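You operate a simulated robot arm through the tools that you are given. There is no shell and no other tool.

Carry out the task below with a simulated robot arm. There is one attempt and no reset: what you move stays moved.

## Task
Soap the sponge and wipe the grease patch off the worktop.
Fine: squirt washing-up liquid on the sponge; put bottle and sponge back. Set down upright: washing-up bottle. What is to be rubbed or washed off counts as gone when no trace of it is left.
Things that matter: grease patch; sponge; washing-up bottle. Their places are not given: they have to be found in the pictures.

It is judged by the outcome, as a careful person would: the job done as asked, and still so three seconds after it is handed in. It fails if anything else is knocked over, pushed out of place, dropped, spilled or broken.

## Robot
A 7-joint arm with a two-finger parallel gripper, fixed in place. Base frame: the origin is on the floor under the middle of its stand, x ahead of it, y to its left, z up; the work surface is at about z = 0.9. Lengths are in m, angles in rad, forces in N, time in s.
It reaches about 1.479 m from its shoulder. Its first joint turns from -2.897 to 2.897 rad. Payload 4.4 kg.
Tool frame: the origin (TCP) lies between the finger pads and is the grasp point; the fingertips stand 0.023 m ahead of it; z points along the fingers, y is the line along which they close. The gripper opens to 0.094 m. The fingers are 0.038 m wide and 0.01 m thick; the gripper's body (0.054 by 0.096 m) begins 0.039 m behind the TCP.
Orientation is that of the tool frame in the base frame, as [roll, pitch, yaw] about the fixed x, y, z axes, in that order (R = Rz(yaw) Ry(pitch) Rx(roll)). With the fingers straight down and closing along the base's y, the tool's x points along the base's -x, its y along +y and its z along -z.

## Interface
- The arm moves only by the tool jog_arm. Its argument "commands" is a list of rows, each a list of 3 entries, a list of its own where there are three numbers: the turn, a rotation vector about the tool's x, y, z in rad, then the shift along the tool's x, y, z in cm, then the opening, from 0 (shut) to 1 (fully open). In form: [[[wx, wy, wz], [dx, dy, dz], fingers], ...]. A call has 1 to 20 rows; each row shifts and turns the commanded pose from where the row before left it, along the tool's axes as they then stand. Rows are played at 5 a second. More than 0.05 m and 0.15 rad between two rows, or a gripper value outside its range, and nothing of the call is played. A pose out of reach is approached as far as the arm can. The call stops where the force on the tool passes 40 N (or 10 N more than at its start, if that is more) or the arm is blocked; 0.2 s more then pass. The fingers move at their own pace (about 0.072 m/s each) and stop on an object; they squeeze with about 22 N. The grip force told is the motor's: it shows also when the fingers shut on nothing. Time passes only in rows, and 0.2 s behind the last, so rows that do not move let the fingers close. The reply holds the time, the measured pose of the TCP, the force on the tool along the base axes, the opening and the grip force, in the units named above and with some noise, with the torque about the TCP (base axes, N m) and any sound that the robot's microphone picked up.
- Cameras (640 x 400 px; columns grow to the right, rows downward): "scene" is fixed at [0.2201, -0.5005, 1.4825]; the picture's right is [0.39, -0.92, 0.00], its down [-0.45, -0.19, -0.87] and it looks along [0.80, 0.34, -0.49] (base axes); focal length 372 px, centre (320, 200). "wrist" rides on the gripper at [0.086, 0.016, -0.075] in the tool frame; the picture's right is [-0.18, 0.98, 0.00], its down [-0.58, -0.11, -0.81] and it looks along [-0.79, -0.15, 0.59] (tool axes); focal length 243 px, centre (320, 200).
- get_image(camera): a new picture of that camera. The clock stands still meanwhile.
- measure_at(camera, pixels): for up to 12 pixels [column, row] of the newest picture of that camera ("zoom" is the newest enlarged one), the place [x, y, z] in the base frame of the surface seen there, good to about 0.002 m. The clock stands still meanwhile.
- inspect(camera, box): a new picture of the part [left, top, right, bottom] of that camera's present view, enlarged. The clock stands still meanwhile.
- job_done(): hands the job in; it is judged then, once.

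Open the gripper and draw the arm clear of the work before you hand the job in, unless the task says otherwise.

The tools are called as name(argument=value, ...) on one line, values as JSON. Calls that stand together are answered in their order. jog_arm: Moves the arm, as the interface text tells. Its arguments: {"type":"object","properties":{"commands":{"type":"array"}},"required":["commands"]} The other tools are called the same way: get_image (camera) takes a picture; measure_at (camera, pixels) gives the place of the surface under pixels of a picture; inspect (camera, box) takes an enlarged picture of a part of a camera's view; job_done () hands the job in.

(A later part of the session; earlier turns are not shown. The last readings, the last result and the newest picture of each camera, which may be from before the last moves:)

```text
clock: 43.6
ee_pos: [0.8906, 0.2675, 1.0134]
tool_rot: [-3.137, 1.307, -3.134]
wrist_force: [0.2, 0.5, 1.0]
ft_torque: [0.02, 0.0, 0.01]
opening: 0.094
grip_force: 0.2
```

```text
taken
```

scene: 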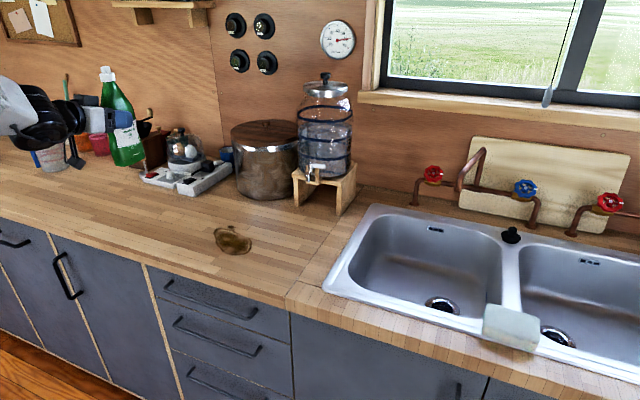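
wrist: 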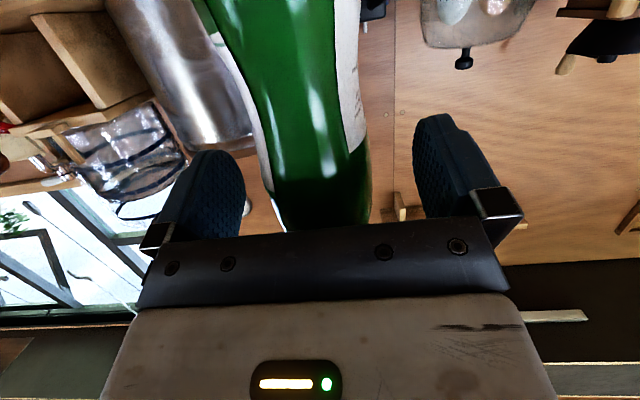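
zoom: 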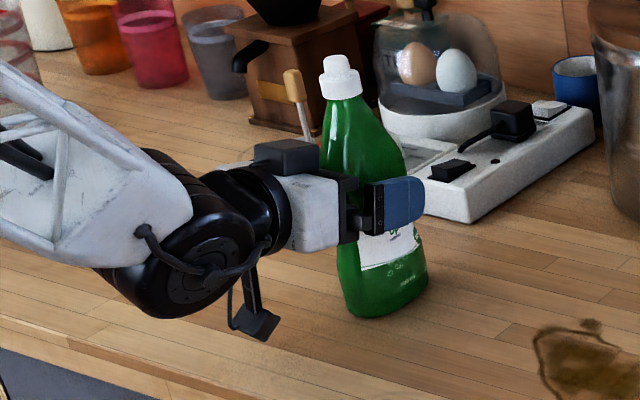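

The bottle stands on its own. I back the fingers straight out, raise, and pitch the tool down again.

jog_arm(commands=[[[0, 0, 0], [0, 0, -3.1], 1], [[0, 0, 0], [0, 0, -3.1], 1], [[0, 0, 0], [0, 0, -3.1], 1], [[0, 0, 0], [0, 0, -3.1], 1], [[0, 0, 0], [-3.86, 0, -1.035], 1], [[0, 0, 0], [-3.86, 0, -1.035], 1], [[0, 0, 0], [-3.86, 0, -1.035], 1], [[0, 0, 0], [-3.86, 0, -1.035], 1], [[0, 0, 0], [-3.86, 0, -1.035], 1], [[0, 0.14544, 0], [0, 0, 0], 1], [[0, 0.14544, 0], [0, 0, 0], 1], [[0, 0.14544, 0], [0, 0, 0], 1], [[0, 0.14544, 0], [0, 0, 0], 1], [[0, 0.14544, 0], [0, 0, 0], 1], [[0, 0.14544, 0], [0, 0, 0], 1], [[0, 0.14544, 0], [0, 0, 0], 1], [[0, 0.14544, 0], [0, 0, 0], 1], [[0, 0.14544, 0], [0, 0, 0], 1]])

get_image(camera="scene")

inspect(camera="scene", box=[120, 130, 280, 270])

```text
clock: 47.4
ee_pos: [0.7549, 0.2658, 1.2367]
tool_rot: [-3.126, 0.491, -3.139]
wrist_force: [0.0, 0.4, 0.6]
ft_torque: [-0.01, -0.02, -0.01]
opening: 0.0941
grip_force: 0.1
out of reach, approached as far as the arm can: row 15, 16, 17, 18
```

```text
taken
```

scene: 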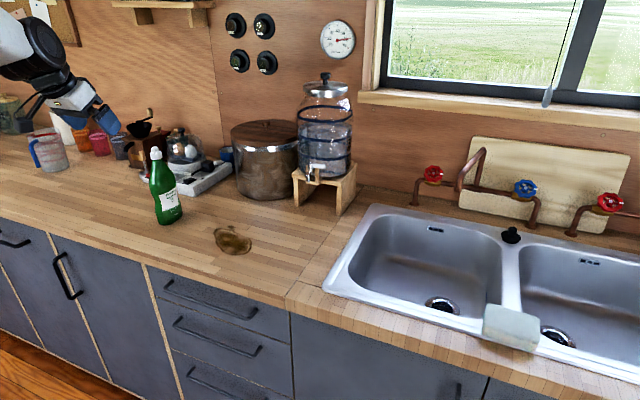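

```text
2.86 times, centred on (200, 200) of scene
```

zoom: 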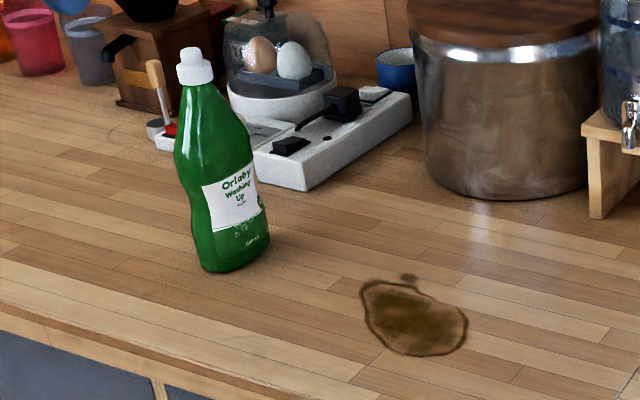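

The bottle is back upright at its place (within a few mm). The wrist stalled at pitch 0.49, short of straight down, so I move toward the starting area (y≈−0.06), where the arm was comfortable, before finishing the pitch.

jog_arm(commands=[[[0, 0, 0], [0, -4.4, 0], 1], [[0, 0, 0], [0, -4.4, 0], 1], [[0, 0, 0], [0, -4.4, 0], 1], [[0, 0, 0], [0, -4.4, 0], 1], [[0, 0, 0], [0, -4.4, 0], 1], [[0, 0, 0], [0, -4.4, 0], 1], [[0, 0, 0], [0, -4.4, 0], 1], [[0, 0, 0], [0, 0, 0], 1]])

get_image(camera="scene")

```text
clock: 49.2
ee_pos: [0.7521, 0.2342, 1.2291]
tool_rot: [-3.121, 0.495, -3.138]
wrist_force: [0.2, 0.1, -0.4]
ft_torque: [0.03, 0.01, -0.02]
opening: 0.0944
grip_force: 0.1
out of reach, approached as far as the arm can: row 1, 2, 3, 4, 5, 6, 7
```

```text
taken
```

scene: 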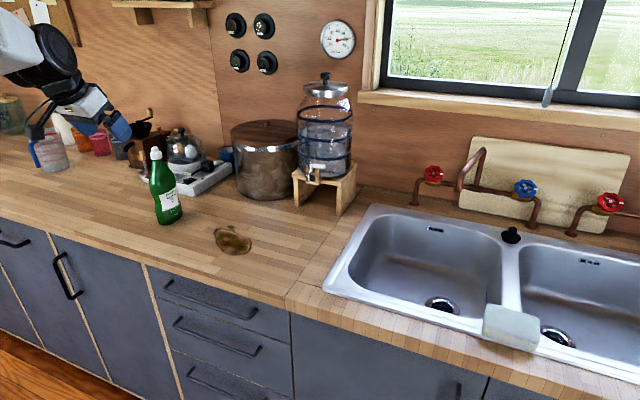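

The wrist seems to have ended in a flipped configuration (forearm above, tool alignment crossed). I pitch back up to the near-horizontal attitude that worked, and travel toward the sink side, where the tool can swing down past the forearm's left side.

jog_arm(commands=[[[0, -0.1357, 0], [0, 0, 0], 1], [[0, -0.1357, 0], [0, 0, 0], 1], [[0, -0.1357, 0], [0, 0, 0], 1], [[0, -0.1357, 0], [0, 0, 0], 1], [[0, -0.1357, 0], [0, 0, 0], 1], [[0, -0.1357, 0], [0, 0, 0], 1], [[0, 0, 0], [0, 0, 0], 1]])

get_image(camera="scene")

```text
clock: 50.8
ee_pos: [0.7518, 0.2334, 1.23]
tool_rot: [-3.09, 1.304, -3.095]
wrist_force: [-0.4, -0.1, -0.1]
ft_torque: [0.01, -0.02, 0.0]
opening: 0.0939
grip_force: 0.1
```

```text
taken
```

scene: 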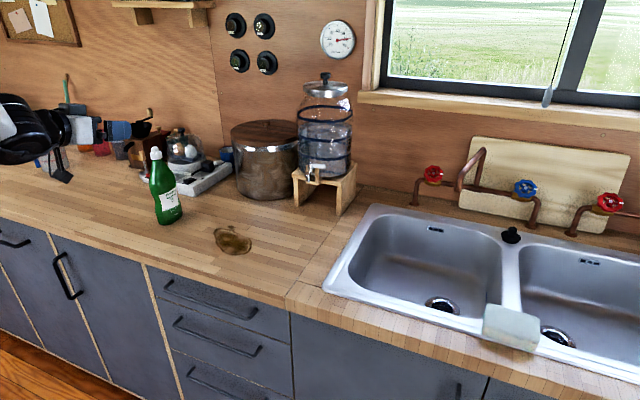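

Reached pitch 1.304 cleanly. I travel along −y.

jog_arm(commands=[[[0, 0, 0], [0, -4.5, 0], 1], [[0, 0, 0], [0, -4.5, 0], 1], [[0, 0, 0], [0, -4.5, 0], 1], [[0, 0, 0], [0, -4.5, 0], 1], [[0, 0, 0], [0, -4.5, 0], 1], [[0, 0, 0], [0, -4.5, 0], 1], [[0, 0, 0], [0, -4.5, 0], 1], [[0, 0, 0], [0, -4.5, 0], 1], [[0, 0, 0], [0, -4.5, 0], 1], [[0, 0, 0], [0, -4.5, 0], 1], [[0, 0, 0], [0, -4.5, 0], 1], [[0, 0, 0], [0, -4.5, 0], 1], [[0, 0, 0], [0, -4.5, 0], 1], [[0, 0, 0], [0, -4.5, 0], 1], [[0, 0, 0], [0, -4.5, 0], 1], [[0, 0, 0], [0, -4.5, 0], 1], [[0, 0, 0], [0, 0, 0], 1]])

get_image(camera="scene")

```text
clock: 54.4
ee_pos: [0.7501, -0.4854, 1.2384]
tool_rot: [-3.088, 1.302, -3.096]
wrist_force: [-0.2, -0.3, 0.2]
ft_torque: [0.02, -0.01, 0.01]
opening: 0.0941
grip_force: 0.1
```

```text
taken
```

scene: 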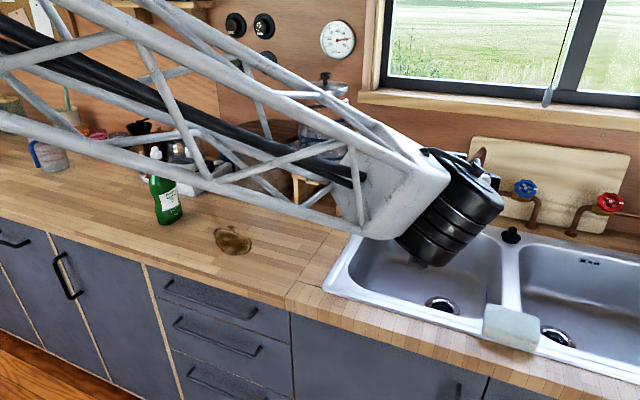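

At (0.75, −0.485, 1.238). I now pitch the tool down here, step by step.

jog_arm(commands=[[[0, 0.14544, 0], [0, 0, 0], 1], [[0, 0.14544, 0], [0, 0, 0], 1], [[0, 0.14544, 0], [0, 0, 0], 1], [[0, 0.14544, 0], [0, 0, 0], 1], [[0, 0.14544, 0], [0, 0, 0], 1], [[0, 0.14544, 0], [0, 0, 0], 1]])

get_image(camera="scene")

```text
clock: 55.8
ee_pos: [0.7487, -0.486, 1.2399]
tool_rot: [-3.125, 0.43, -3.14]
wrist_force: [0.0, 0.2, 0.1]
ft_torque: [0.02, -0.01, -0.01]
opening: 0.0942
grip_force: 0.1
```

```text
taken
```

scene: 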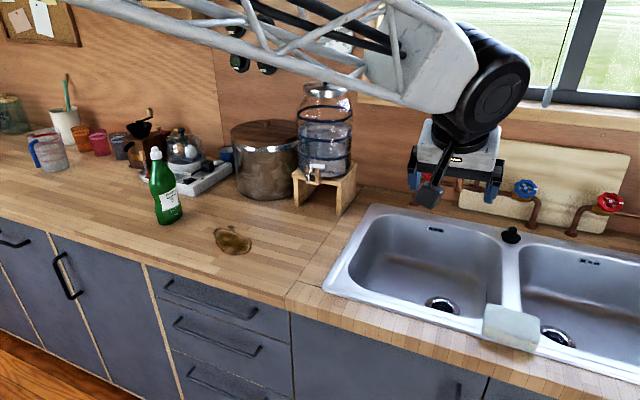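

Works well: pitch 0.43 with no stall. I finish going vertical and turn the tool so that the fingers close along base x over the sponge's short side.

jog_arm(commands=[[[0, 0.1433, 0], [0, 0, 0], 1], [[0, 0.1433, 0], [0, 0, 0], 1], [[0, 0.1433, 0], [0, 0, 0], 1], [[0, 0, 0.1468], [0, 0, 0], 1], [[0, 0, 0.1468], [0, 0, 0], 1], [[0, 0, 0.1468], [0, 0, 0], 1], [[0, 0, 0.1468], [0, 0, 0], 1], [[0, 0, 0.1468], [0, 0, 0], 1], [[0, 0, 0.1468], [0, 0, 0], 1], [[0, 0, 0.1468], [0, 0, 0], 1], [[0, 0, 0.1468], [0, 0, 0], 1], [[0, 0, 0.1468], [0, 0, 0], 1], [[0, 0, 0.1468], [0, 0, 0], 1], [[0, 0, 0.1468], [0, 0, 0], 1], [[0, 0, 0], [0, 0, 0], 1]])

get_image(camera="wrist")

```text
clock: 59.0
ee_pos: [0.7427, -0.485, 1.2279]
tool_rot: [2.909, 0.318, 2.468]
wrist_force: [-0.9, 0.5, -0.5]
ft_torque: [0.01, 0.02, -0.05]
opening: 0.0941
grip_force: 0.1
out of reach, approached as far as the arm can: row 1, 2, 3, 8, 9, 10, 11, 12, 13, 14
```

```text
taken
```

wrist: 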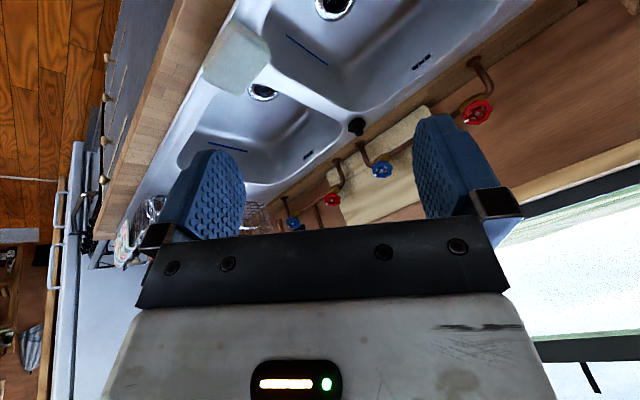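

Still blocked: the tool leans 22° toward +x and won't turn further with +wz, so the last wrist joint is probably at its positive limit. I turn the other way (−wz), which also brings the fingers toward closing along x.

jog_arm(commands=[[[0, 0, -0.14], [0, 0, 0], 1], [[0, 0, -0.14], [0, 0, 0], 1], [[0, 0, -0.14], [0, 0, 0], 1], [[0, 0, -0.14], [0, 0, 0], 1], [[0, 0, -0.14], [0, 0, 0], 1], [[0, 0, -0.14], [0, 0, 0], 1], [[0, 0, -0.14], [0, 0, 0], 1], [[0, 0, -0.14], [0, 0, 0], 1], [[0, 0, 0], [0, 0, 0], 1]])

get_image(camera="scene")

```text
clock: 61.0
ee_pos: [0.7447, -0.4853, 1.2273]
tool_rot: [-2.945, 0.339, -2.624]
wrist_force: [0.5, 0.0, -0.6]
ft_torque: [0.01, -0.03, 0.0]
opening: 0.0941
grip_force: 0.1
```

```text
taken
```

scene: 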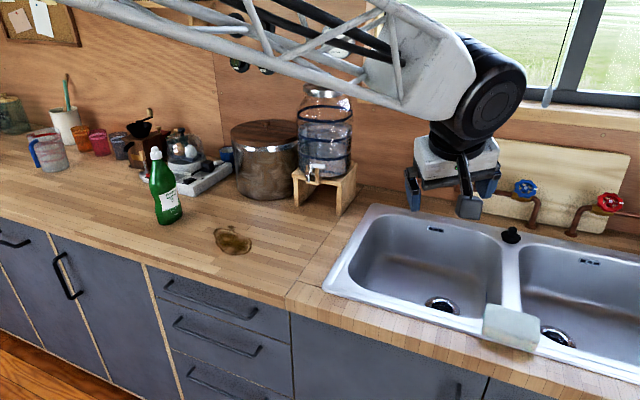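

That turned freely. Now I try bringing the tool from its 22° lean to vertical (rotation about base +y).

jog_arm(commands=[[[-0.0606, 0.115, 0], [0, 0, 0], 1], [[-0.0606, 0.115, 0], [0, 0, 0], 1], [[-0.0606, 0.115, 0], [0, 0, 0], 1], [[0, 0, 0], [0, 0, 0], 1]])

```text
clock: 62.0
ee_pos: [0.7434, -0.4846, 1.2275]
tool_rot: [-2.944, 0.338, -2.625]
wrist_force: [-0.8, 0.4, 0.7]
ft_torque: [0.03, 0.0, 0.01]
opening: 0.094
grip_force: 0.0
out of reach, approached as far as the arm can: row 1, 2, 3
```

Pitching is still blocked, so another wrist joint is at its limit (flipped wrist). I look closely at the wrist and forearm to work out the forearm's direction before unflipping.

inspect(camera="scene", box=[360, 0, 560, 230])

get_image(camera="wrist")

```text
1.74 times, centred on (460, 115) of scene
```

zoom: 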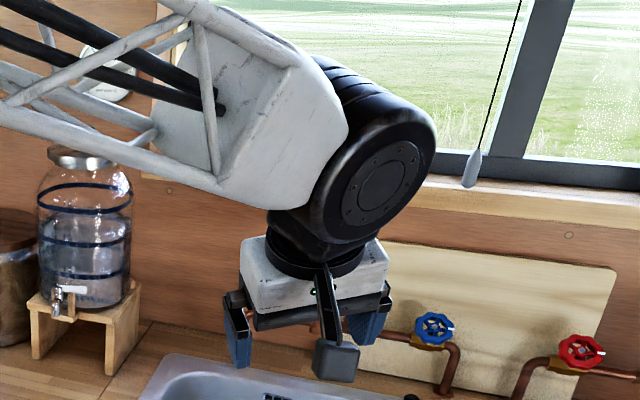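

```text
taken
```

wrist: 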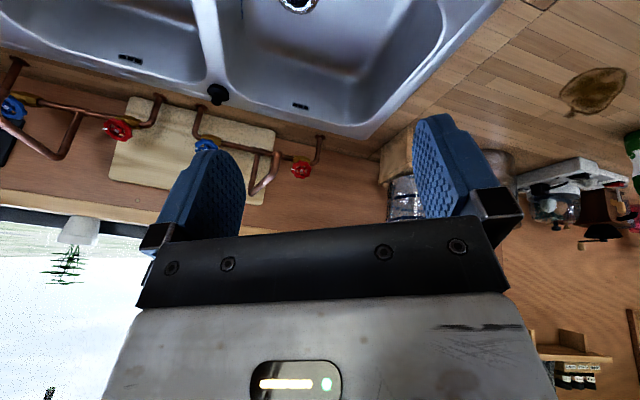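

From the drum's face I estimate the forearm points along about (0.71, −0.66, −0.23). I rotate the tool about the wrist's own axis toward that direction (free air), stopping near alignment to check visually.

jog_arm(commands=[[[0.1407, -0.0348, 0], [-0.61, -2.46, -0.18], 1], [[0.1407, -0.0348, 0], [-0.61, -2.46, -0.18], 1], [[0.1407, -0.0348, 0], [-0.61, -2.46, -0.18], 1], [[0.1407, -0.0348, 0], [-0.61, -2.46, -0.18], 1], [[0.1407, -0.0348, 0], [-0.61, -2.46, -0.18], 1]])

get_image(camera="scene")

```text
clock: 63.2
ee_pos: [0.7756, -0.56, 1.2207]
tool_rot: [-2.197, 0.487, -2.519]
wrist_force: [-0.7, 0.2, -0.1]
ft_torque: [0.0, -0.01, 0.0]
opening: 0.0942
grip_force: 0.0
out of reach, approached as far as the arm can: row 1, 2, 3, 4, 5
```

```text
taken
```

scene: 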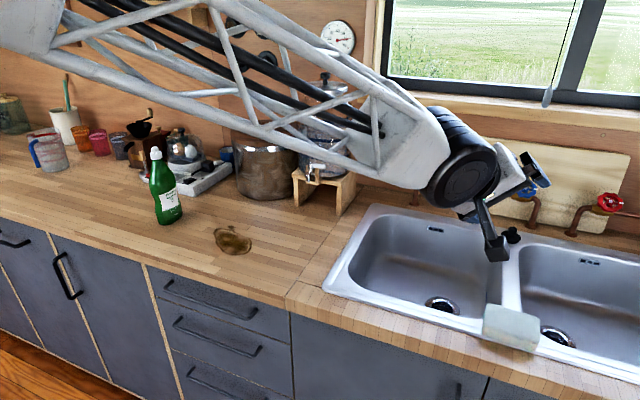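

The tool followed in orientation (z ≈ (0.70, −0.50, −0.52)) but the arm sagged ~7 cm, consistent with the forearm-roll joint sitting at its limit. I swing the tool to the left of the forearm line first, to free that joint.

jog_arm(commands=[[[-0.0697, -0.1066, -0.0772], [-1.87, 1.22, -0.14], 1], [[-0.0697, -0.1066, -0.0772], [-1.87, 1.22, -0.14], 1], [[-0.0697, -0.1066, -0.0772], [-1.87, 1.22, -0.14], 1], [[0.1052, -0.0688, 0], [-1.2, -1.84, -0.1], 1], [[0, 0, 0], [0, 0, 0], 1]])

get_image(camera="scene")

```text
clock: 64.4
ee_pos: [0.8096, -0.5063, 1.2421]
tool_rot: [-2.063, 0.522, -2.012]
wrist_force: [-0.2, 0.4, 0.6]
ft_torque: [0.03, 0.01, 0.03]
opening: 0.0941
grip_force: 0.0
out of reach, approached as far as the arm can: row 1
```

```text
taken
```

scene: 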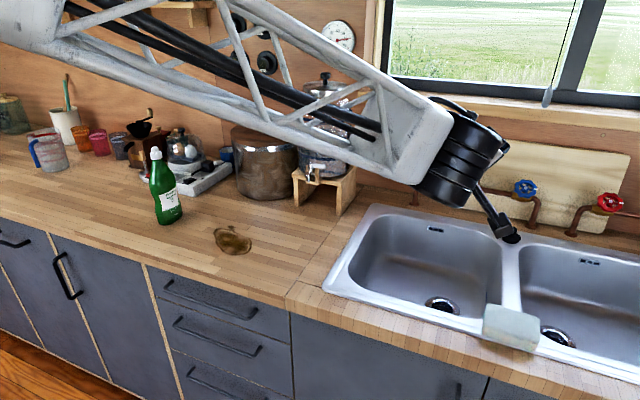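

Now z ≈ (0.90, −0.16, −0.41) with the last rows reached without complaint. I look closely at the wrist drum to gauge the forearm's direction again.

inspect(camera="scene", box=[340, 50, 540, 250])

inspect(camera="scene", box=[0, 0, 400, 250])

```text
2.00 times, centred on (440, 150) of scene
```

zoom: 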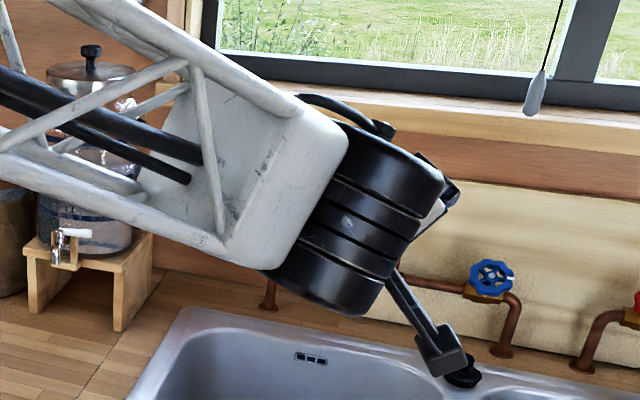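

```text
1.60 times, centred on (200, 125) of scene
```

zoom: 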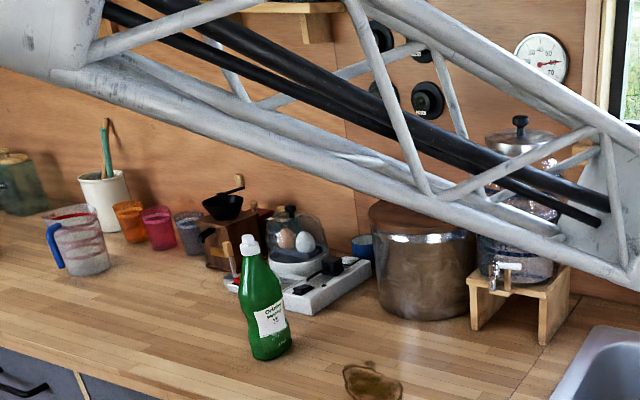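

Forearm direction is now well determined from the truss' vanishing point: about (0.716, −0.529, −0.457), consistent with the drum axis. I rotate the tool about the drum axis straight through that alignment to its other side.

jog_arm(commands=[[[0.0512, 0.1388, 0], [2.43, -0.896, -0.19], 1], [[0.0512, 0.1388, 0], [2.43, -0.896, -0.19], 1], [[0.0512, 0.1388, 0], [2.43, -0.896, -0.19], 1], [[0.0512, 0.1388, 0], [2.43, -0.896, -0.19], 1], [[0.0512, 0.1388, 0], [2.43, -0.896, -0.19], 1], [[0.0512, 0.1388, 0], [2.43, -0.896, -0.19], 1], [[0, 0, 0], [0, 0, 0], 1]])

get_image(camera="scene")

```text
clock: 66.0
ee_pos: [0.7137, -0.6236, 1.2399]
tool_rot: [-2.004, 0.13, -2.795]
wrist_force: [-1.0, -0.4, -0.1]
ft_torque: [-0.02, -0.02, -0.02]
opening: 0.0939
grip_force: 0.0
```

```text
taken
```

scene: 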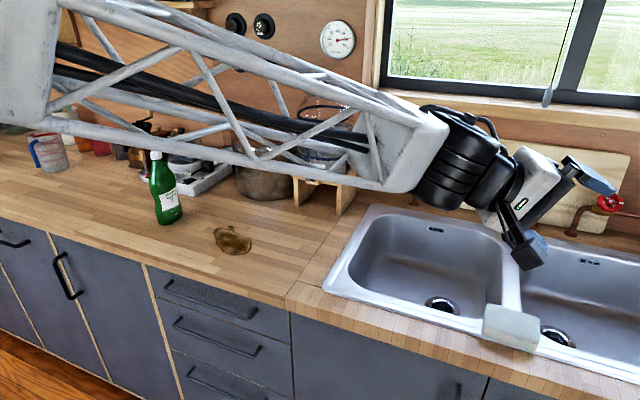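

No stall this time; z ≈ (0.36, −0.84, −0.42), so the tool crossed to the forearm's right side. Now I swing it straight down.

jog_arm(commands=[[[-0.1411, 0.0203, 0], [0.356, 2.47, -0.178], 1], [[-0.1411, 0.0203, 0], [0.356, 2.47, -0.178], 1], [[-0.1411, 0.0203, 0], [0.356, 2.47, -0.178], 1], [[-0.1411, 0.0203, 0], [0.356, 2.47, -0.178], 1], [[-0.1411, 0.0203, 0], [0.356, 2.47, -0.178], 1], [[-0.1411, 0.0203, 0], [0.356, 2.47, -0.178], 1], [[-0.1411, 0.0203, 0], [0.356, 2.47, -0.178], 1], [[-0.1411, 0.0203, 0], [0.356, 2.47, -0.178], 1], [[0, 0, 0], [0, 0, 0], 1]])

get_image(camera="scene")

```text
clock: 68.0
ee_pos: [0.6533, -0.4783, 1.1378]
tool_rot: [-3.141, 0.0, -2.875]
wrist_force: [0.3, 0.8, 0.1]
ft_torque: [0.02, 0.0, 0.0]
opening: 0.0939
grip_force: 0.1
```

```text
taken
```

scene: 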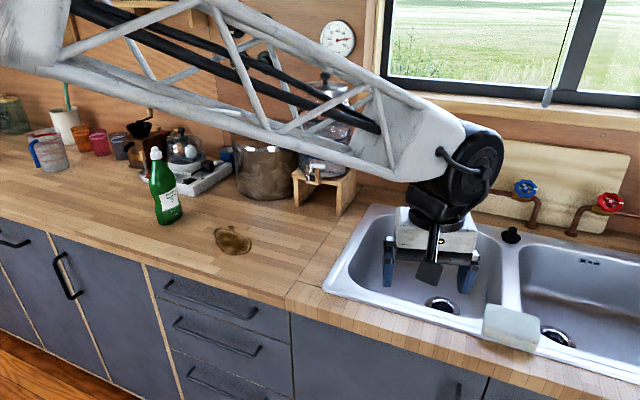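

The tool is now exactly vertical with a healthy wrist. I turn it so the fingers close along base x (yaw 1.527).

jog_arm(commands=[[[0, 0, 0.1447], [0, 0, 0], 1], [[0, 0, 0.1447], [0, 0, 0], 1], [[0, 0, 0.1447], [0, 0, 0], 1], [[0, 0, 0.1447], [0, 0, 0], 1], [[0, 0, 0.1447], [0, 0, 0], 1], [[0, 0, 0.1447], [0, 0, 0], 1], [[0, 0, 0.1447], [0, 0, 0], 1], [[0, 0, 0.1447], [0, 0, 0], 1], [[0, 0, 0.1447], [0, 0, 0], 1], [[0, 0, 0.1447], [0, 0, 0], 1], [[0, 0, 0.1447], [0, 0, 0], 1], [[0, 0, 0.1447], [0, 0, 0], 1], [[0, 0, 0.1447], [0, 0, 0], 1], [[0, 0, 0], [0, 0, 0], 1]])

get_image(camera="wrist")

```text
clock: 71.0
ee_pos: [0.6493, -0.4787, 1.1371]
tool_rot: [-3.141, 0.003, 1.525]
wrist_force: [0.0, 0.3, 0.1]
ft_torque: [-0.01, 0.01, 0.01]
opening: 0.094
grip_force: 0.1
```

```text
taken
```

wrist: 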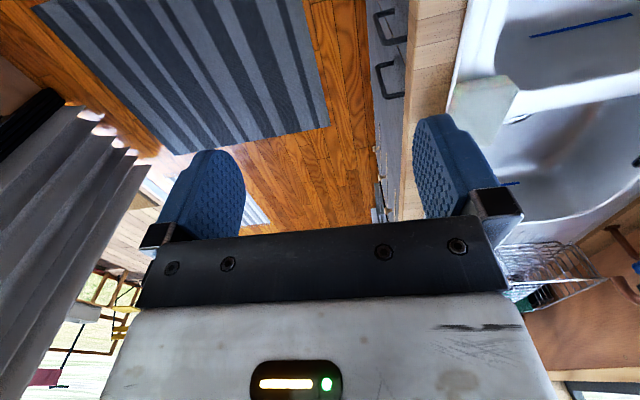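

Orientation good. I move over the sponge at (0.830, −0.640), staying at z≈1.137.

jog_arm(commands=[[[0, 0, 0], [-3.06, 3.74, 0], 1], [[0, 0, 0], [-3.06, 3.74, 0], 1], [[0, 0, 0], [-3.06, 3.74, 0], 1], [[0, 0, 0], [-3.06, 3.74, 0], 1], [[0, 0, 0], [-3.06, 3.74, 0], 1], [[0, 0, 0], [0, 0, 0], 1]])

get_image(camera="wrist")

get_image(camera="scene")

```text
clock: 72.4
ee_pos: [0.8314, -0.6409, 1.135]
tool_rot: [-3.141, 0.0, 1.525]
wrist_force: [0.0, -0.1, 0.5]
ft_torque: [-0.01, 0.02, 0.01]
opening: 0.0938
grip_force: 0.1
```

```text
taken
```

wrist: 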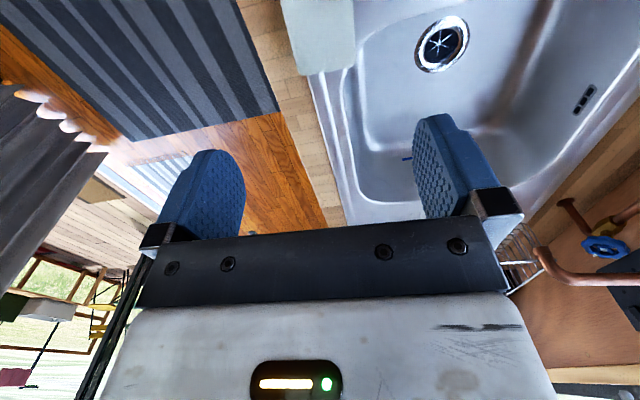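

```text
taken
```

scene: 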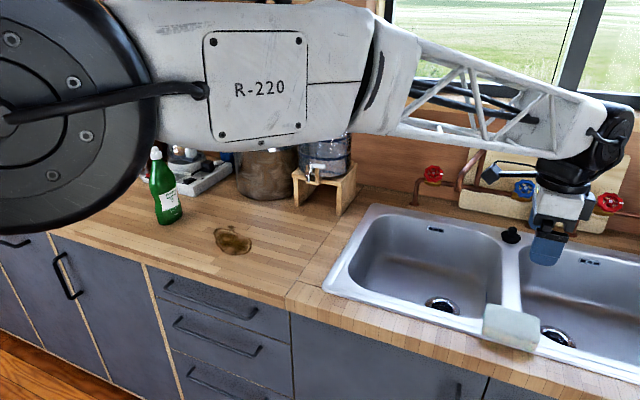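

The sponge is centred between the fingers in the wrist view (about column 320). I descend with open fingers to TCP z≈0.939, tips about 12 mm above the rim.

jog_arm(commands=[[[0, 0, 0], [0, 0, 4.7], 1], [[0, 0, 0], [0, 0, 4.7], 1], [[0, 0, 0], [0, 0, 4.7], 1], [[0, 0, 0], [0, 0, 3.0], 1], [[0, 0, 0], [0, 0, 1.5], 1], [[0, 0, 0], [0, 0, 0], 1]])

get_image(camera="wrist")

inspect(camera="scene", box=[430, 220, 600, 370])

```text
clock: 73.8
ee_pos: [0.8317, -0.6401, 0.9484]
tool_rot: [3.14, 0.002, 1.527]
wrist_force: [-0.2, 0.9, -0.6]
ft_torque: [-0.02, 0.02, 0.02]
opening: 0.0942
grip_force: 0.1
```

```text
taken
```

wrist: 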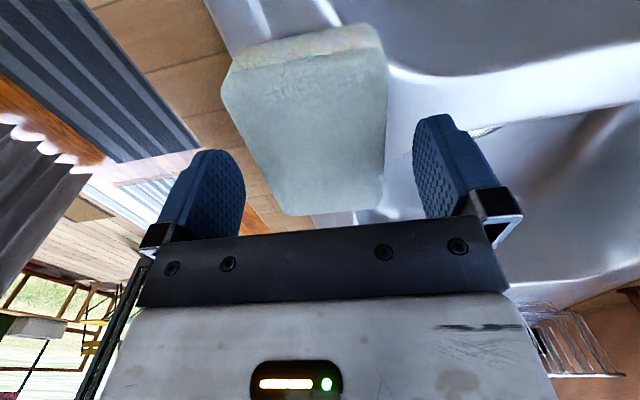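

```text
2.67 times, centred on (515, 295) of scene
```

zoom: 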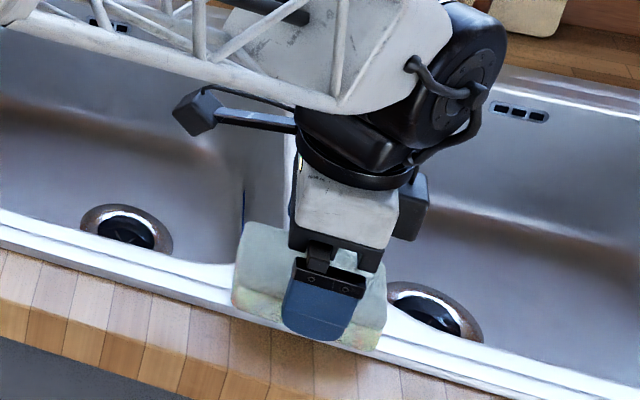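

Well placed: the near finger is in front of the sponge's middle. I lower the last 9 mm and close.

jog_arm(commands=[[[0, 0, 0], [0, 0, 0.9], 1], [[0, 0, 0], [0, 0, 0], 1], [[0, 0, 0], [0, 0, 0], 0.7], [[0, 0, 0], [0, 0, 0], 0.55], [[0, 0, 0], [0, 0, 0], 0.4], [[0, 0, 0], [0, 0, 0], 0.4]])

get_image(camera="wrist")

```text
clock: 75.2
ee_pos: [0.8301, -0.6393, 0.9402]
tool_rot: [3.141, 0.002, 1.528]
wrist_force: [0.4, -0.2, -0.1]
ft_torque: [-0.01, 0.04, 0.01]
opening: 0.0636
grip_force: 21.9
```

```text
taken
```

wrist: 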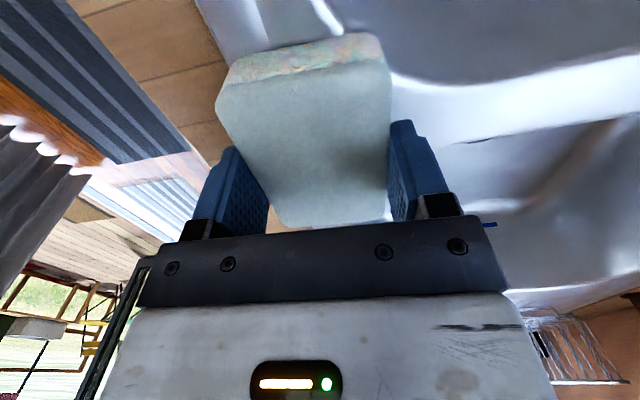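

The sponge is gripped (0.0636 m, 22 N). I lift it, and measure the nearest obstacles around the patch for the wiping area.

jog_arm(commands=[[[0, 0, 0], [0, 0, -2.0], 0.4], [[0, 0, 0], [0, 0, -4.0], 0.4], [[0, 0, 0], [0, 0, -4.0], 0.4], [[0, 0, 0], [0, 0, -4.0], 0.4], [[0, 0, 0], [0, 0, -2.0], 0.4], [[0, 0, 0], [0, 0, 0], 0.4]])

get_image(camera="scene")

measure_at(camera="scene", pixels=[[265, 199], [240, 192], [338, 215], [300, 206], [313, 180], [295, 195], [178, 215], [212, 188], [183, 192]])

```text
clock: 76.6
ee_pos: [0.8292, -0.6406, 1.0997]
tool_rot: [-3.141, 0.002, 1.528]
wrist_force: [0.2, 0.1, -0.2]
ft_torque: [0.03, 0.0, -0.01]
opening: 0.0638
grip_force: 22.0
```

```text
taken
```

scene: 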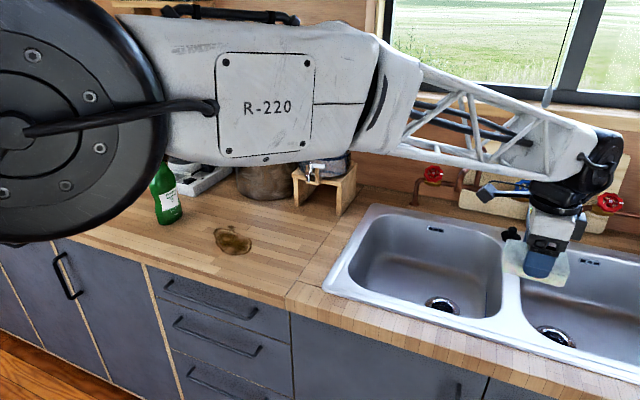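

```text
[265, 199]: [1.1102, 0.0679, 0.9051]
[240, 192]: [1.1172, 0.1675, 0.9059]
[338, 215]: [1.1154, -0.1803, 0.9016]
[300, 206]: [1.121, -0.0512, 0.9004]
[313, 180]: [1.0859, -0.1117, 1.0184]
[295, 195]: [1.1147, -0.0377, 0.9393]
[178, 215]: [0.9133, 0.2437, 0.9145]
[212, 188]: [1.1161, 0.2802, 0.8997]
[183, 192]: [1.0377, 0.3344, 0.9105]
```

Everything else is beyond x≈1.04 apart from the bottle at y>0.24. I enlarge the patch to get its outline.

inspect(camera="scene", box=[200, 215, 265, 262])

```text
8.51 times, centred on (232, 238) of scene
```

zoom: 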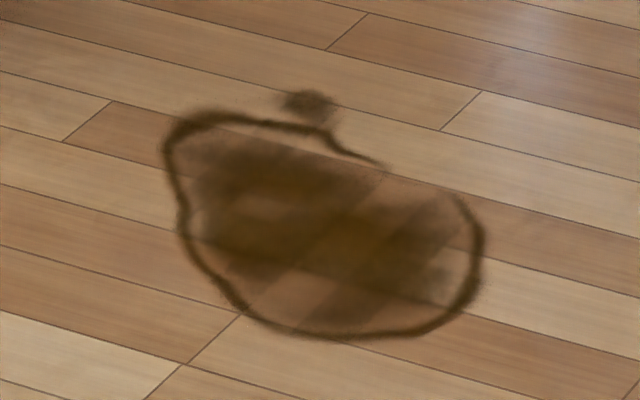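

measure_at(camera="zoom", pixels=[[162, 150], [185, 115], [185, 235], [245, 315], [340, 340], [430, 330], [482, 260], [455, 195], [385, 162], [335, 105], [285, 100], [310, 88]])

```text
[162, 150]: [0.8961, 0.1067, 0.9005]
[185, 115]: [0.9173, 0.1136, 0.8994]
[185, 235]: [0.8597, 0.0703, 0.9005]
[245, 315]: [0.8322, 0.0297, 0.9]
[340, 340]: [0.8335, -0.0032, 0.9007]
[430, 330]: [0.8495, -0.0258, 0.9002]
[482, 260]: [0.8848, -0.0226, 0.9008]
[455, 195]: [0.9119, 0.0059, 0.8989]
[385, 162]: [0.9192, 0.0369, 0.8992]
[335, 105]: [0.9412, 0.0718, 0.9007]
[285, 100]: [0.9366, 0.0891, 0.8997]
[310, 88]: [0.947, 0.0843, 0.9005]
```

Patch outline: x 0.830–0.949, y −0.028–0.116. I carry the sponge at z≈1.10 to above its middle (0.89, 0.04).

jog_arm(commands=[[[0, 0, 0], [4.55, 0.2, 0], 0.4], [[0, 0, 0], [4.55, 0.2, 0], 0.4], [[0, 0, 0], [4.55, 0.2, 0], 0.4], [[0, 0, 0], [4.55, 0.2, 0], 0.4], [[0, 0, 0], [4.55, 0.2, 0], 0.4], [[0, 0, 0], [4.55, 0.2, 0], 0.4], [[0, 0, 0], [4.55, 0.2, 0], 0.4], [[0, 0, 0], [4.55, 0.2, 0], 0.4], [[0, 0, 0], [4.55, 0.2, 0], 0.4], [[0, 0, 0], [4.55, 0.2, 0], 0.4], [[0, 0, 0], [4.55, 0.2, 0], 0.4], [[0, 0, 0], [4.55, 0.2, 0], 0.4], [[0, 0, 0], [4.55, 0.2, 0], 0.4], [[0, 0, 0], [4.55, 0.2, 0], 0.4], [[0, 0, 0], [4.55, 0.2, 0], 0.4], [[0, 0, 0], [0, 0, 0], 0.4]])

get_image(camera="scene")

get_image(camera="wrist")

```text
clock: 80.0
ee_pos: [0.8879, 0.0447, 1.0987]
tool_rot: [-3.141, 0.002, 1.527]
wrist_force: [-0.2, 0.1, 0.7]
ft_torque: [0.01, 0.0, 0.02]
opening: 0.0638
grip_force: 22.0
```

```text
taken
```

scene: 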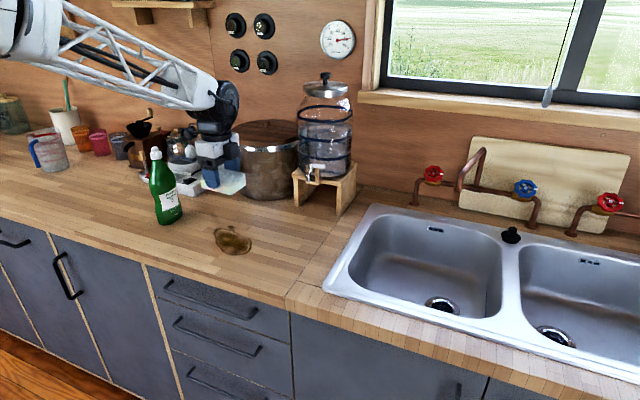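

```text
taken
```

wrist: 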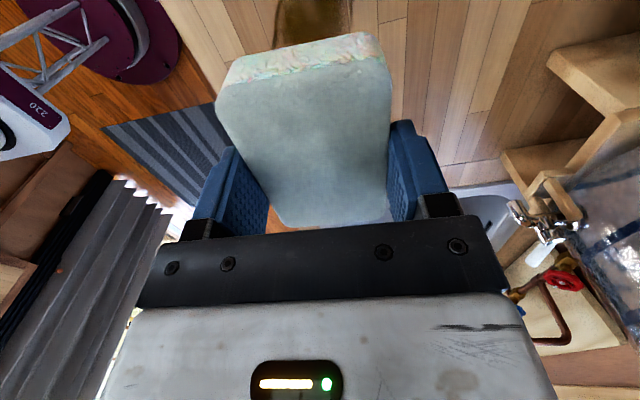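

Over the patch with the sponge level. I descend to just above contact (TCP z≈0.945) and then feel for the surface.

jog_arm(commands=[[[0, 0, 0], [0, 0, 4.0], 0.4], [[0, 0, 0], [0, 0, 4.0], 0.4], [[0, 0, 0], [0, 0, 4.0], 0.4], [[0, 0, 0], [0, 0, 2.5], 0.4], [[0, 0, 0], [0, 0, 1.0], 0.4], [[0, 0, 0], [0, 0, 0.5], 0.4], [[0, 0, 0], [0, 0, 0], 0.4]])

```text
clock: 81.6
ee_pos: [0.8881, 0.0426, 0.9385]
tool_rot: [3.141, 0.002, 1.526]
wrist_force: [0.6, 0.0, -0.2]
ft_torque: [-0.02, -0.01, -0.03]
opening: 0.0638
grip_force: 22.0
```

jog_arm(commands=[[[0, 0, 0], [0, 0, 0.15], 0.4], [[0, 0, 0], [0, 0, 0.15], 0.4], [[0, 0, 0], [0, 0, 0], 0.4]])

```text
clock: 82.4
ee_pos: [0.8884, 0.0407, 0.9366]
tool_rot: [3.14, 0.001, 1.527]
wrist_force: [0.0, -0.6, -0.3]
ft_torque: [0.0, 0.04, -0.02]
opening: 0.0636
grip_force: 21.7
```

Still no contact force at TCP z 0.9366; I go a bit lower in 1 mm steps.

jog_arm(commands=[[[0, 0, 0], [0, 0, 0.1], 0.4], [[0, 0, 0], [0, 0, 0.1], 0.4], [[0, 0, 0], [0, 0, 0], 0.4]])

```text
clock: 83.2
ee_pos: [0.8903, 0.0417, 0.9366]
tool_rot: [3.14, 0.003, 1.528]
wrist_force: [-1.8, 2.0, 15.0]
ft_torque: [-0.01, 0.13, 0.04]
opening: 0.0636
grip_force: 21.6
```

Contact with 15 N. I start wiping with strokes along y at this pressure, x≈0.89 then x≈0.86.

jog_arm(commands=[[[0, 0, 0], [2.4, 0, 0], 0.4], [[0, 0, 0], [2.4, 0, 0], 0.4], [[0, 0, 0], [-2.4, 0, 0], 0.4], [[0, 0, 0], [-2.4, 0, 0], 0.4], [[0, 0, 0], [-2.4, 0, 0], 0.4], [[0, 0, 0], [-2.4, 0, 0], 0.4], [[0, 0, 0], [-2.4, 0, 0], 0.4], [[0, 0, 0], [0, -1.5, 0], 0.4], [[0, 0, 0], [0, -1.5, 0], 0.4], [[0, 0, 0], [2.4, 0, 0], 0.4], [[0, 0, 0], [2.4, 0, 0], 0.4], [[0, 0, 0], [2.4, 0, 0], 0.4], [[0, 0, 0], [2.4, 0, 0], 0.4], [[0, 0, 0], [2.4, 0, 0], 0.4]])

inspect(camera="scene", box=[160, 150, 300, 270])

```text
clock: 86.2
ee_pos: [0.8612, 0.0901, 0.9343]
tool_rot: [-3.14, 0.003, 1.528]
wrist_force: [-0.1, 0.5, -0.8]
ft_torque: [0.0, -0.03, 0.02]
opening: 0.0637
grip_force: 22.2
```

```text
3.33 times, centred on (230, 210) of scene
```

zoom: 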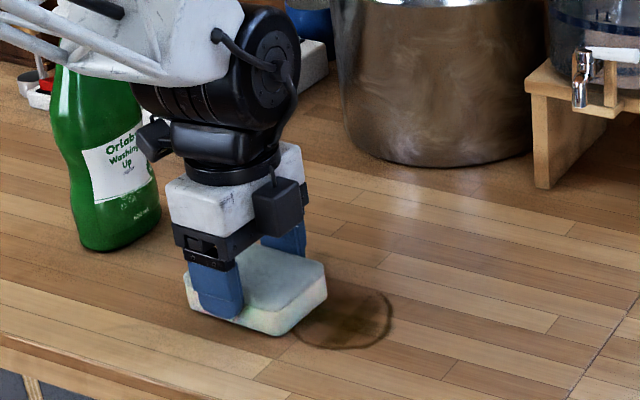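

The force dropped to zero (the sponge settled ~2 mm in the grip), and the patch's right part is still visible at zoom (345,310). I lower 2 mm to restore pressure and read the force.

jog_arm(commands=[[[0, 0, 0], [0, 0, 0.1], 0.4], [[0, 0, 0], [0, 0, 0.1], 0.4], [[0, 0, 0], [0, 0, 0], 0.4]])

```text
clock: 87.0
ee_pos: [0.862, 0.09, 0.9344]
tool_rot: [3.14, 0.002, 1.527]
wrist_force: [0.7, -1.3, 7.2]
ft_torque: [-0.04, 0.06, 0.0]
opening: 0.0635
grip_force: 22.1
```

7 N of pressure again. I stroke back to −y along x≈0.86 and check force and picture.

jog_arm(commands=[[[0, 0, 0], [-2.4, 0, 0], 0.4], [[0, 0, 0], [-2.4, 0, 0], 0.4], [[0, 0, 0], [-2.4, 0, 0], 0.4], [[0, 0, 0], [-2.4, 0, 0], 0.4], [[0, 0, 0], [-2.4, 0, 0], 0.4]])

inspect(camera="scene", box=[160, 150, 300, 270])

```text
clock: 88.2
ee_pos: [0.8581, -0.0319, 0.933]
tool_rot: [-3.141, 0.003, 1.528]
wrist_force: [-0.3, 1.8, 2.5]
ft_torque: [0.1, -0.01, 0.01]
opening: 0.0634
grip_force: 21.9
```

```text
3.33 times, centred on (230, 210) of scene
```

zoom: 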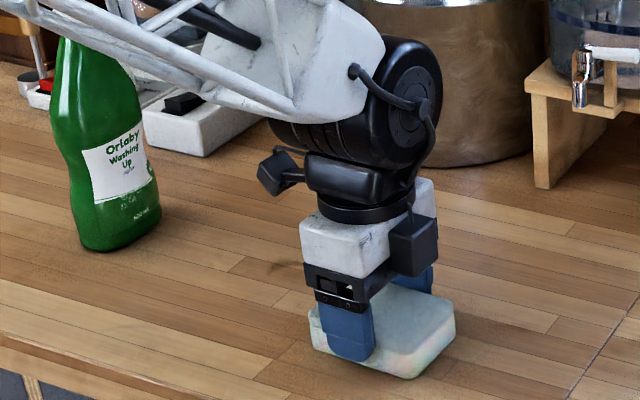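

The left part is wiped off; only faint traces remain near zoom (278,265). I keep going with strokes at x≈0.885, then 0.915, adding a little pressure each time.

jog_arm(commands=[[[0, 0, 0], [0, 1.4, 0.05], 0.4], [[0, 0, 0], [0, 1.4, 0.05], 0.4], [[0, 0, 0], [2.5, 0, 0], 0.4], [[0, 0, 0], [2.5, 0, 0], 0.4], [[0, 0, 0], [2.5, 0, 0], 0.4], [[0, 0, 0], [2.5, 0, 0], 0.4], [[0, 0, 0], [2.5, 0, 0.03], 0.4]])

jog_arm(commands=[[[0, 0, 0], [0, 1.5, 0.03], 0.4], [[0, 0, 0], [0, 1.5, 0.03], 0.4], [[0, 0, 0], [-2.5, 0, 0], 0.4], [[0, 0, 0], [-2.5, 0, 0], 0.4], [[0, 0, 0], [-2.5, 0, 0], 0.4], [[0, 0, 0], [-2.5, 0, 0], 0.4], [[0, 0, 0], [-2.5, 0, 0], 0.4]])

inspect(camera="scene", box=[160, 150, 300, 270])

```text
clock: 89.8
ee_pos: [0.8902, 0.094, 0.9316]
tool_rot: [-3.141, 0.001, 1.528]
wrist_force: [-0.1, -7.8, 10.8]
ft_torque: [-0.11, -0.03, 0.02]
opening: 0.0637
grip_force: 21.9
```

```text
clock: 91.4
ee_pos: [0.9123, -0.0328, 0.9287]
tool_rot: [-3.142, 0.001, 1.528]
wrist_force: [0.3, 0.0, 0.1]
ft_torque: [0.01, 0.01, 0.02]
opening: 0.0636
grip_force: 21.8
```

```text
3.33 times, centred on (230, 210) of scene
```

zoom: 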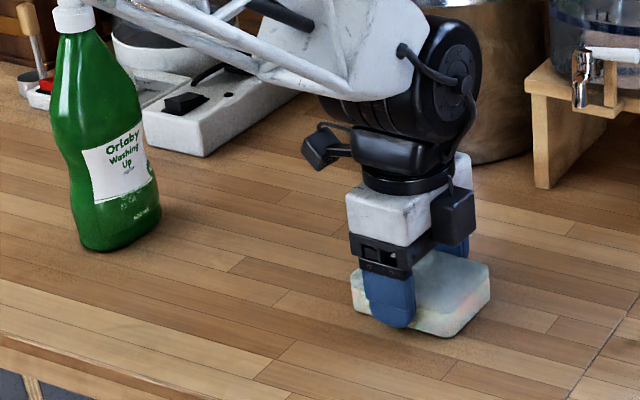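

The visible area looks clean, and pressure is back to zero (TCP 0.9287; the sponge has crept up in the grip). I lift off a few cm and move aside to view the whole patch area.

jog_arm(commands=[[[0, 0, 0], [0, 0, -3], 0.4], [[0, 0, 0], [0, 0, -4.5], 0.4], [[0, 0, 0], [-4.5, 0, 0], 0.4], [[0, 0, 0], [-4.5, 0, 0], 0.4], [[0, 0, 0], [-4.5, 0, 0], 0.4], [[0, 0, 0], [-4.5, 0, 0], 0.4], [[0, 0, 0], [0, 0, 0], 0.4]])

inspect(camera="scene", box=[190, 205, 275, 270])

get_image(camera="scene")

```text
clock: 93.0
ee_pos: [0.9078, -0.2135, 1.0047]
tool_rot: [3.141, 0.003, 1.527]
wrist_force: [0.1, -0.9, -1.1]
ft_torque: [0.0, -0.01, 0.02]
opening: 0.0634
grip_force: 22.2
```

```text
6.15 times, centred on (232, 238) of scene
```

zoom: 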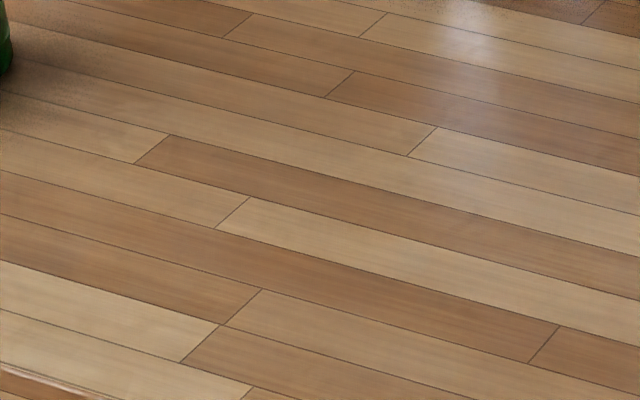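

```text
taken
```

scene: 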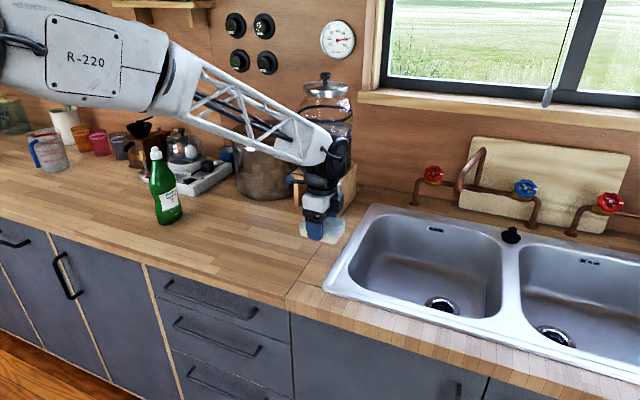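

The patch looks gone. I check at the highest magnification where it had been, looking for faint traces.

inspect(camera="scene", box=[200, 215, 265, 262])

inspect(camera="scene", box=[212, 220, 242, 240])

inspect(camera="scene", box=[222, 235, 258, 260])

```text
8.51 times, centred on (232, 238) of scene
```

zoom: 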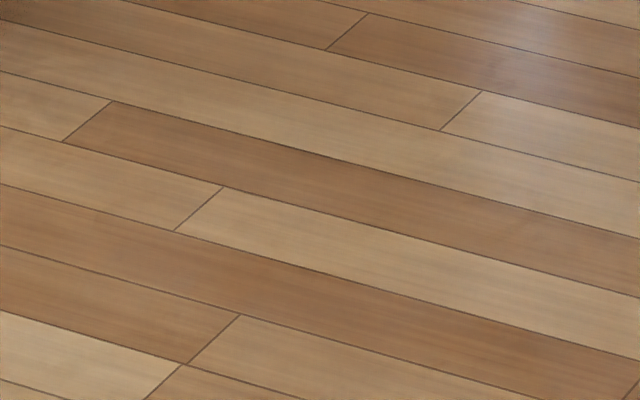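

```text
16.00 times, centred on (227, 230) of scene
```

zoom: 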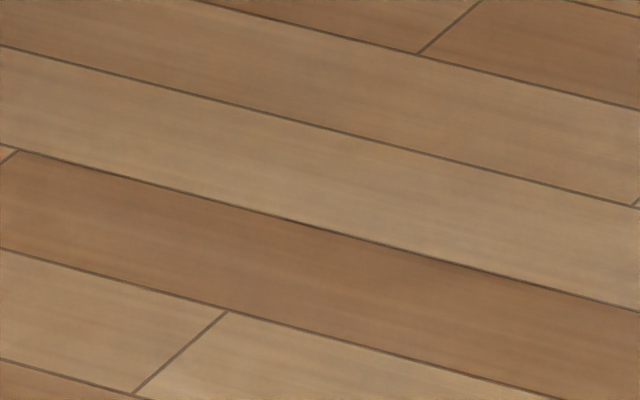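

```text
16.00 times, centred on (240, 248) of scene
```

zoom: 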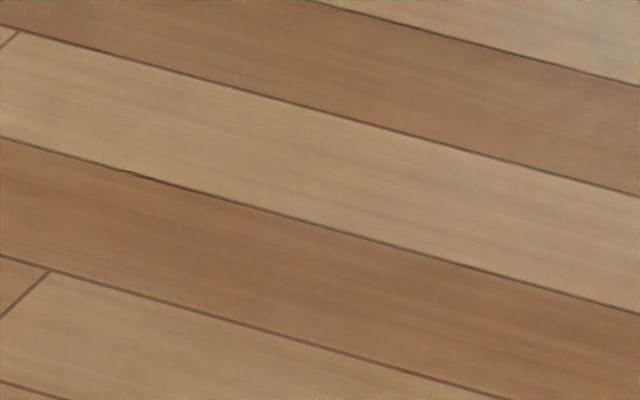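

Mostly clean, but a few seam segments (e.g. 16× zoom (290,220) and (130,173)) look a touch darker than elsewhere, so I'll do a second full pass. First I go back over the area and set the sponge down to re-grip it higher, since it had crept up between the fingers.

measure_at(camera="scene", pixels=[[225.1, 231.2], [235, 234], [228.1, 246.3], [250, 238], [251, 241]])

jog_arm(commands=[[[0, 0, 0], [4.5, -0.3, 0], 0.4], [[0, 0, 0], [4.5, -0.3, 0], 0.4], [[0, 0, 0], [4.5, -0.3, 0], 0.4], [[0, 0, 0], [4.5, -0.3, 0], 0.4], [[0, 0, 0], [4.5, -0.3, 0], 0.4], [[0, 0, 0], [2.5, -0.3, 0], 0.4], [[0, 0, 0], [0, 0, 4.0], 0.4], [[0, 0, 0], [0, 0, 2.5], 0.4], [[0, 0, 0], [0, 0, 0.9], 0.4], [[0, 0, 0], [0, 0, 0], 0.4]])

```text
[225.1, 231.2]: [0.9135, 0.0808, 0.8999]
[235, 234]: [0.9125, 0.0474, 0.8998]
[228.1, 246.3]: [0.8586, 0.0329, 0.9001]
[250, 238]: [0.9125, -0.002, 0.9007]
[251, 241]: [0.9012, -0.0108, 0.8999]
```

```text
clock: 95.2
ee_pos: [0.8983, 0.0399, 0.9313]
tool_rot: [3.141, 0.003, 1.527]
wrist_force: [-0.2, 0.0, 0.8]
ft_torque: [0.0, -0.02, 0.01]
opening: 0.0633
grip_force: 22.1
```

Now down to contact in small steps, then release, rise 9 mm and re-grip.

jog_arm(commands=[[[0, 0, 0], [0, 0, 0.1], 0.4], [[0, 0, 0], [0, 0, 0.1], 0.4], [[0, 0, 0], [0, 0, 0], 0.4]])

```text
clock: 96.0
ee_pos: [0.8986, 0.0394, 0.9301]
tool_rot: [3.138, 0.001, 1.528]
wrist_force: [-0.2, -0.6, -0.4]
ft_torque: [-0.01, 0.0, 0.01]
opening: 0.0633
grip_force: 22.4
```

jog_arm(commands=[[[0, 0, 0], [0, 0, 0.1], 0.4], [[0, 0, 0], [0, 0, 0.1], 0.4], [[0, 0, 0], [0, 0, 0], 0.4]])

```text
clock: 96.8
ee_pos: [0.8988, 0.0386, 0.9288]
tool_rot: [3.141, 0.002, 1.527]
wrist_force: [-0.4, -0.1, 1.3]
ft_torque: [0.02, 0.04, 0.01]
opening: 0.0635
grip_force: 21.8
```

Touching (1.3 N). I open, rise 9 mm, and close again.

jog_arm(commands=[[[0, 0, 0], [0, 0, 0.03], 0.75], [[0, 0, 0], [0, 0, 0], 0.9], [[0, 0, 0], [0, 0, 0], 0.9], [[0, 0, 0], [0, 0, -0.9], 0.9], [[0, 0, 0], [0, 0, 0], 0.9], [[0, 0, 0], [0, 0, 0], 0.6], [[0, 0, 0], [0, 0, 0], 0.4], [[0, 0, 0], [0, 0, 0], 0.4], [[0, 0, 0], [0, 0, 0], 0.4]])

get_image(camera="wrist")

```text
clock: 98.8
ee_pos: [0.8995, 0.0387, 0.9361]
tool_rot: [-3.142, 0.002, 1.527]
wrist_force: [-0.2, -0.1, -1.3]
ft_torque: [-0.01, -0.01, 0.01]
opening: 0.0637
grip_force: 21.6
```

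```text
taken
```

wrist: 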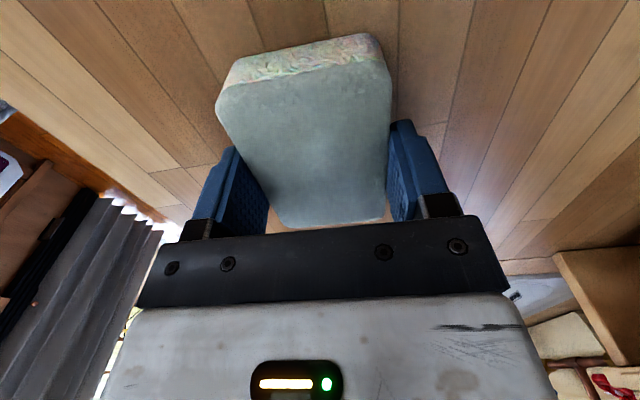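

Re-gripped at TCP z≈0.937 with the sponge on the worktop. I press lightly.

jog_arm(commands=[[[0, 0, 0], [0, 0, 0.1], 0.4], [[0, 0, 0], [0, 0, 0.05], 0.4], [[0, 0, 0], [0, 0, 0], 0.4]])

```text
clock: 99.6
ee_pos: [0.8999, 0.0387, 0.9354]
tool_rot: [3.139, 0.001, 1.528]
wrist_force: [0.2, -2.4, 9.8]
ft_torque: [-0.04, -0.06, 0.0]
opening: 0.0633
grip_force: 22.2
```

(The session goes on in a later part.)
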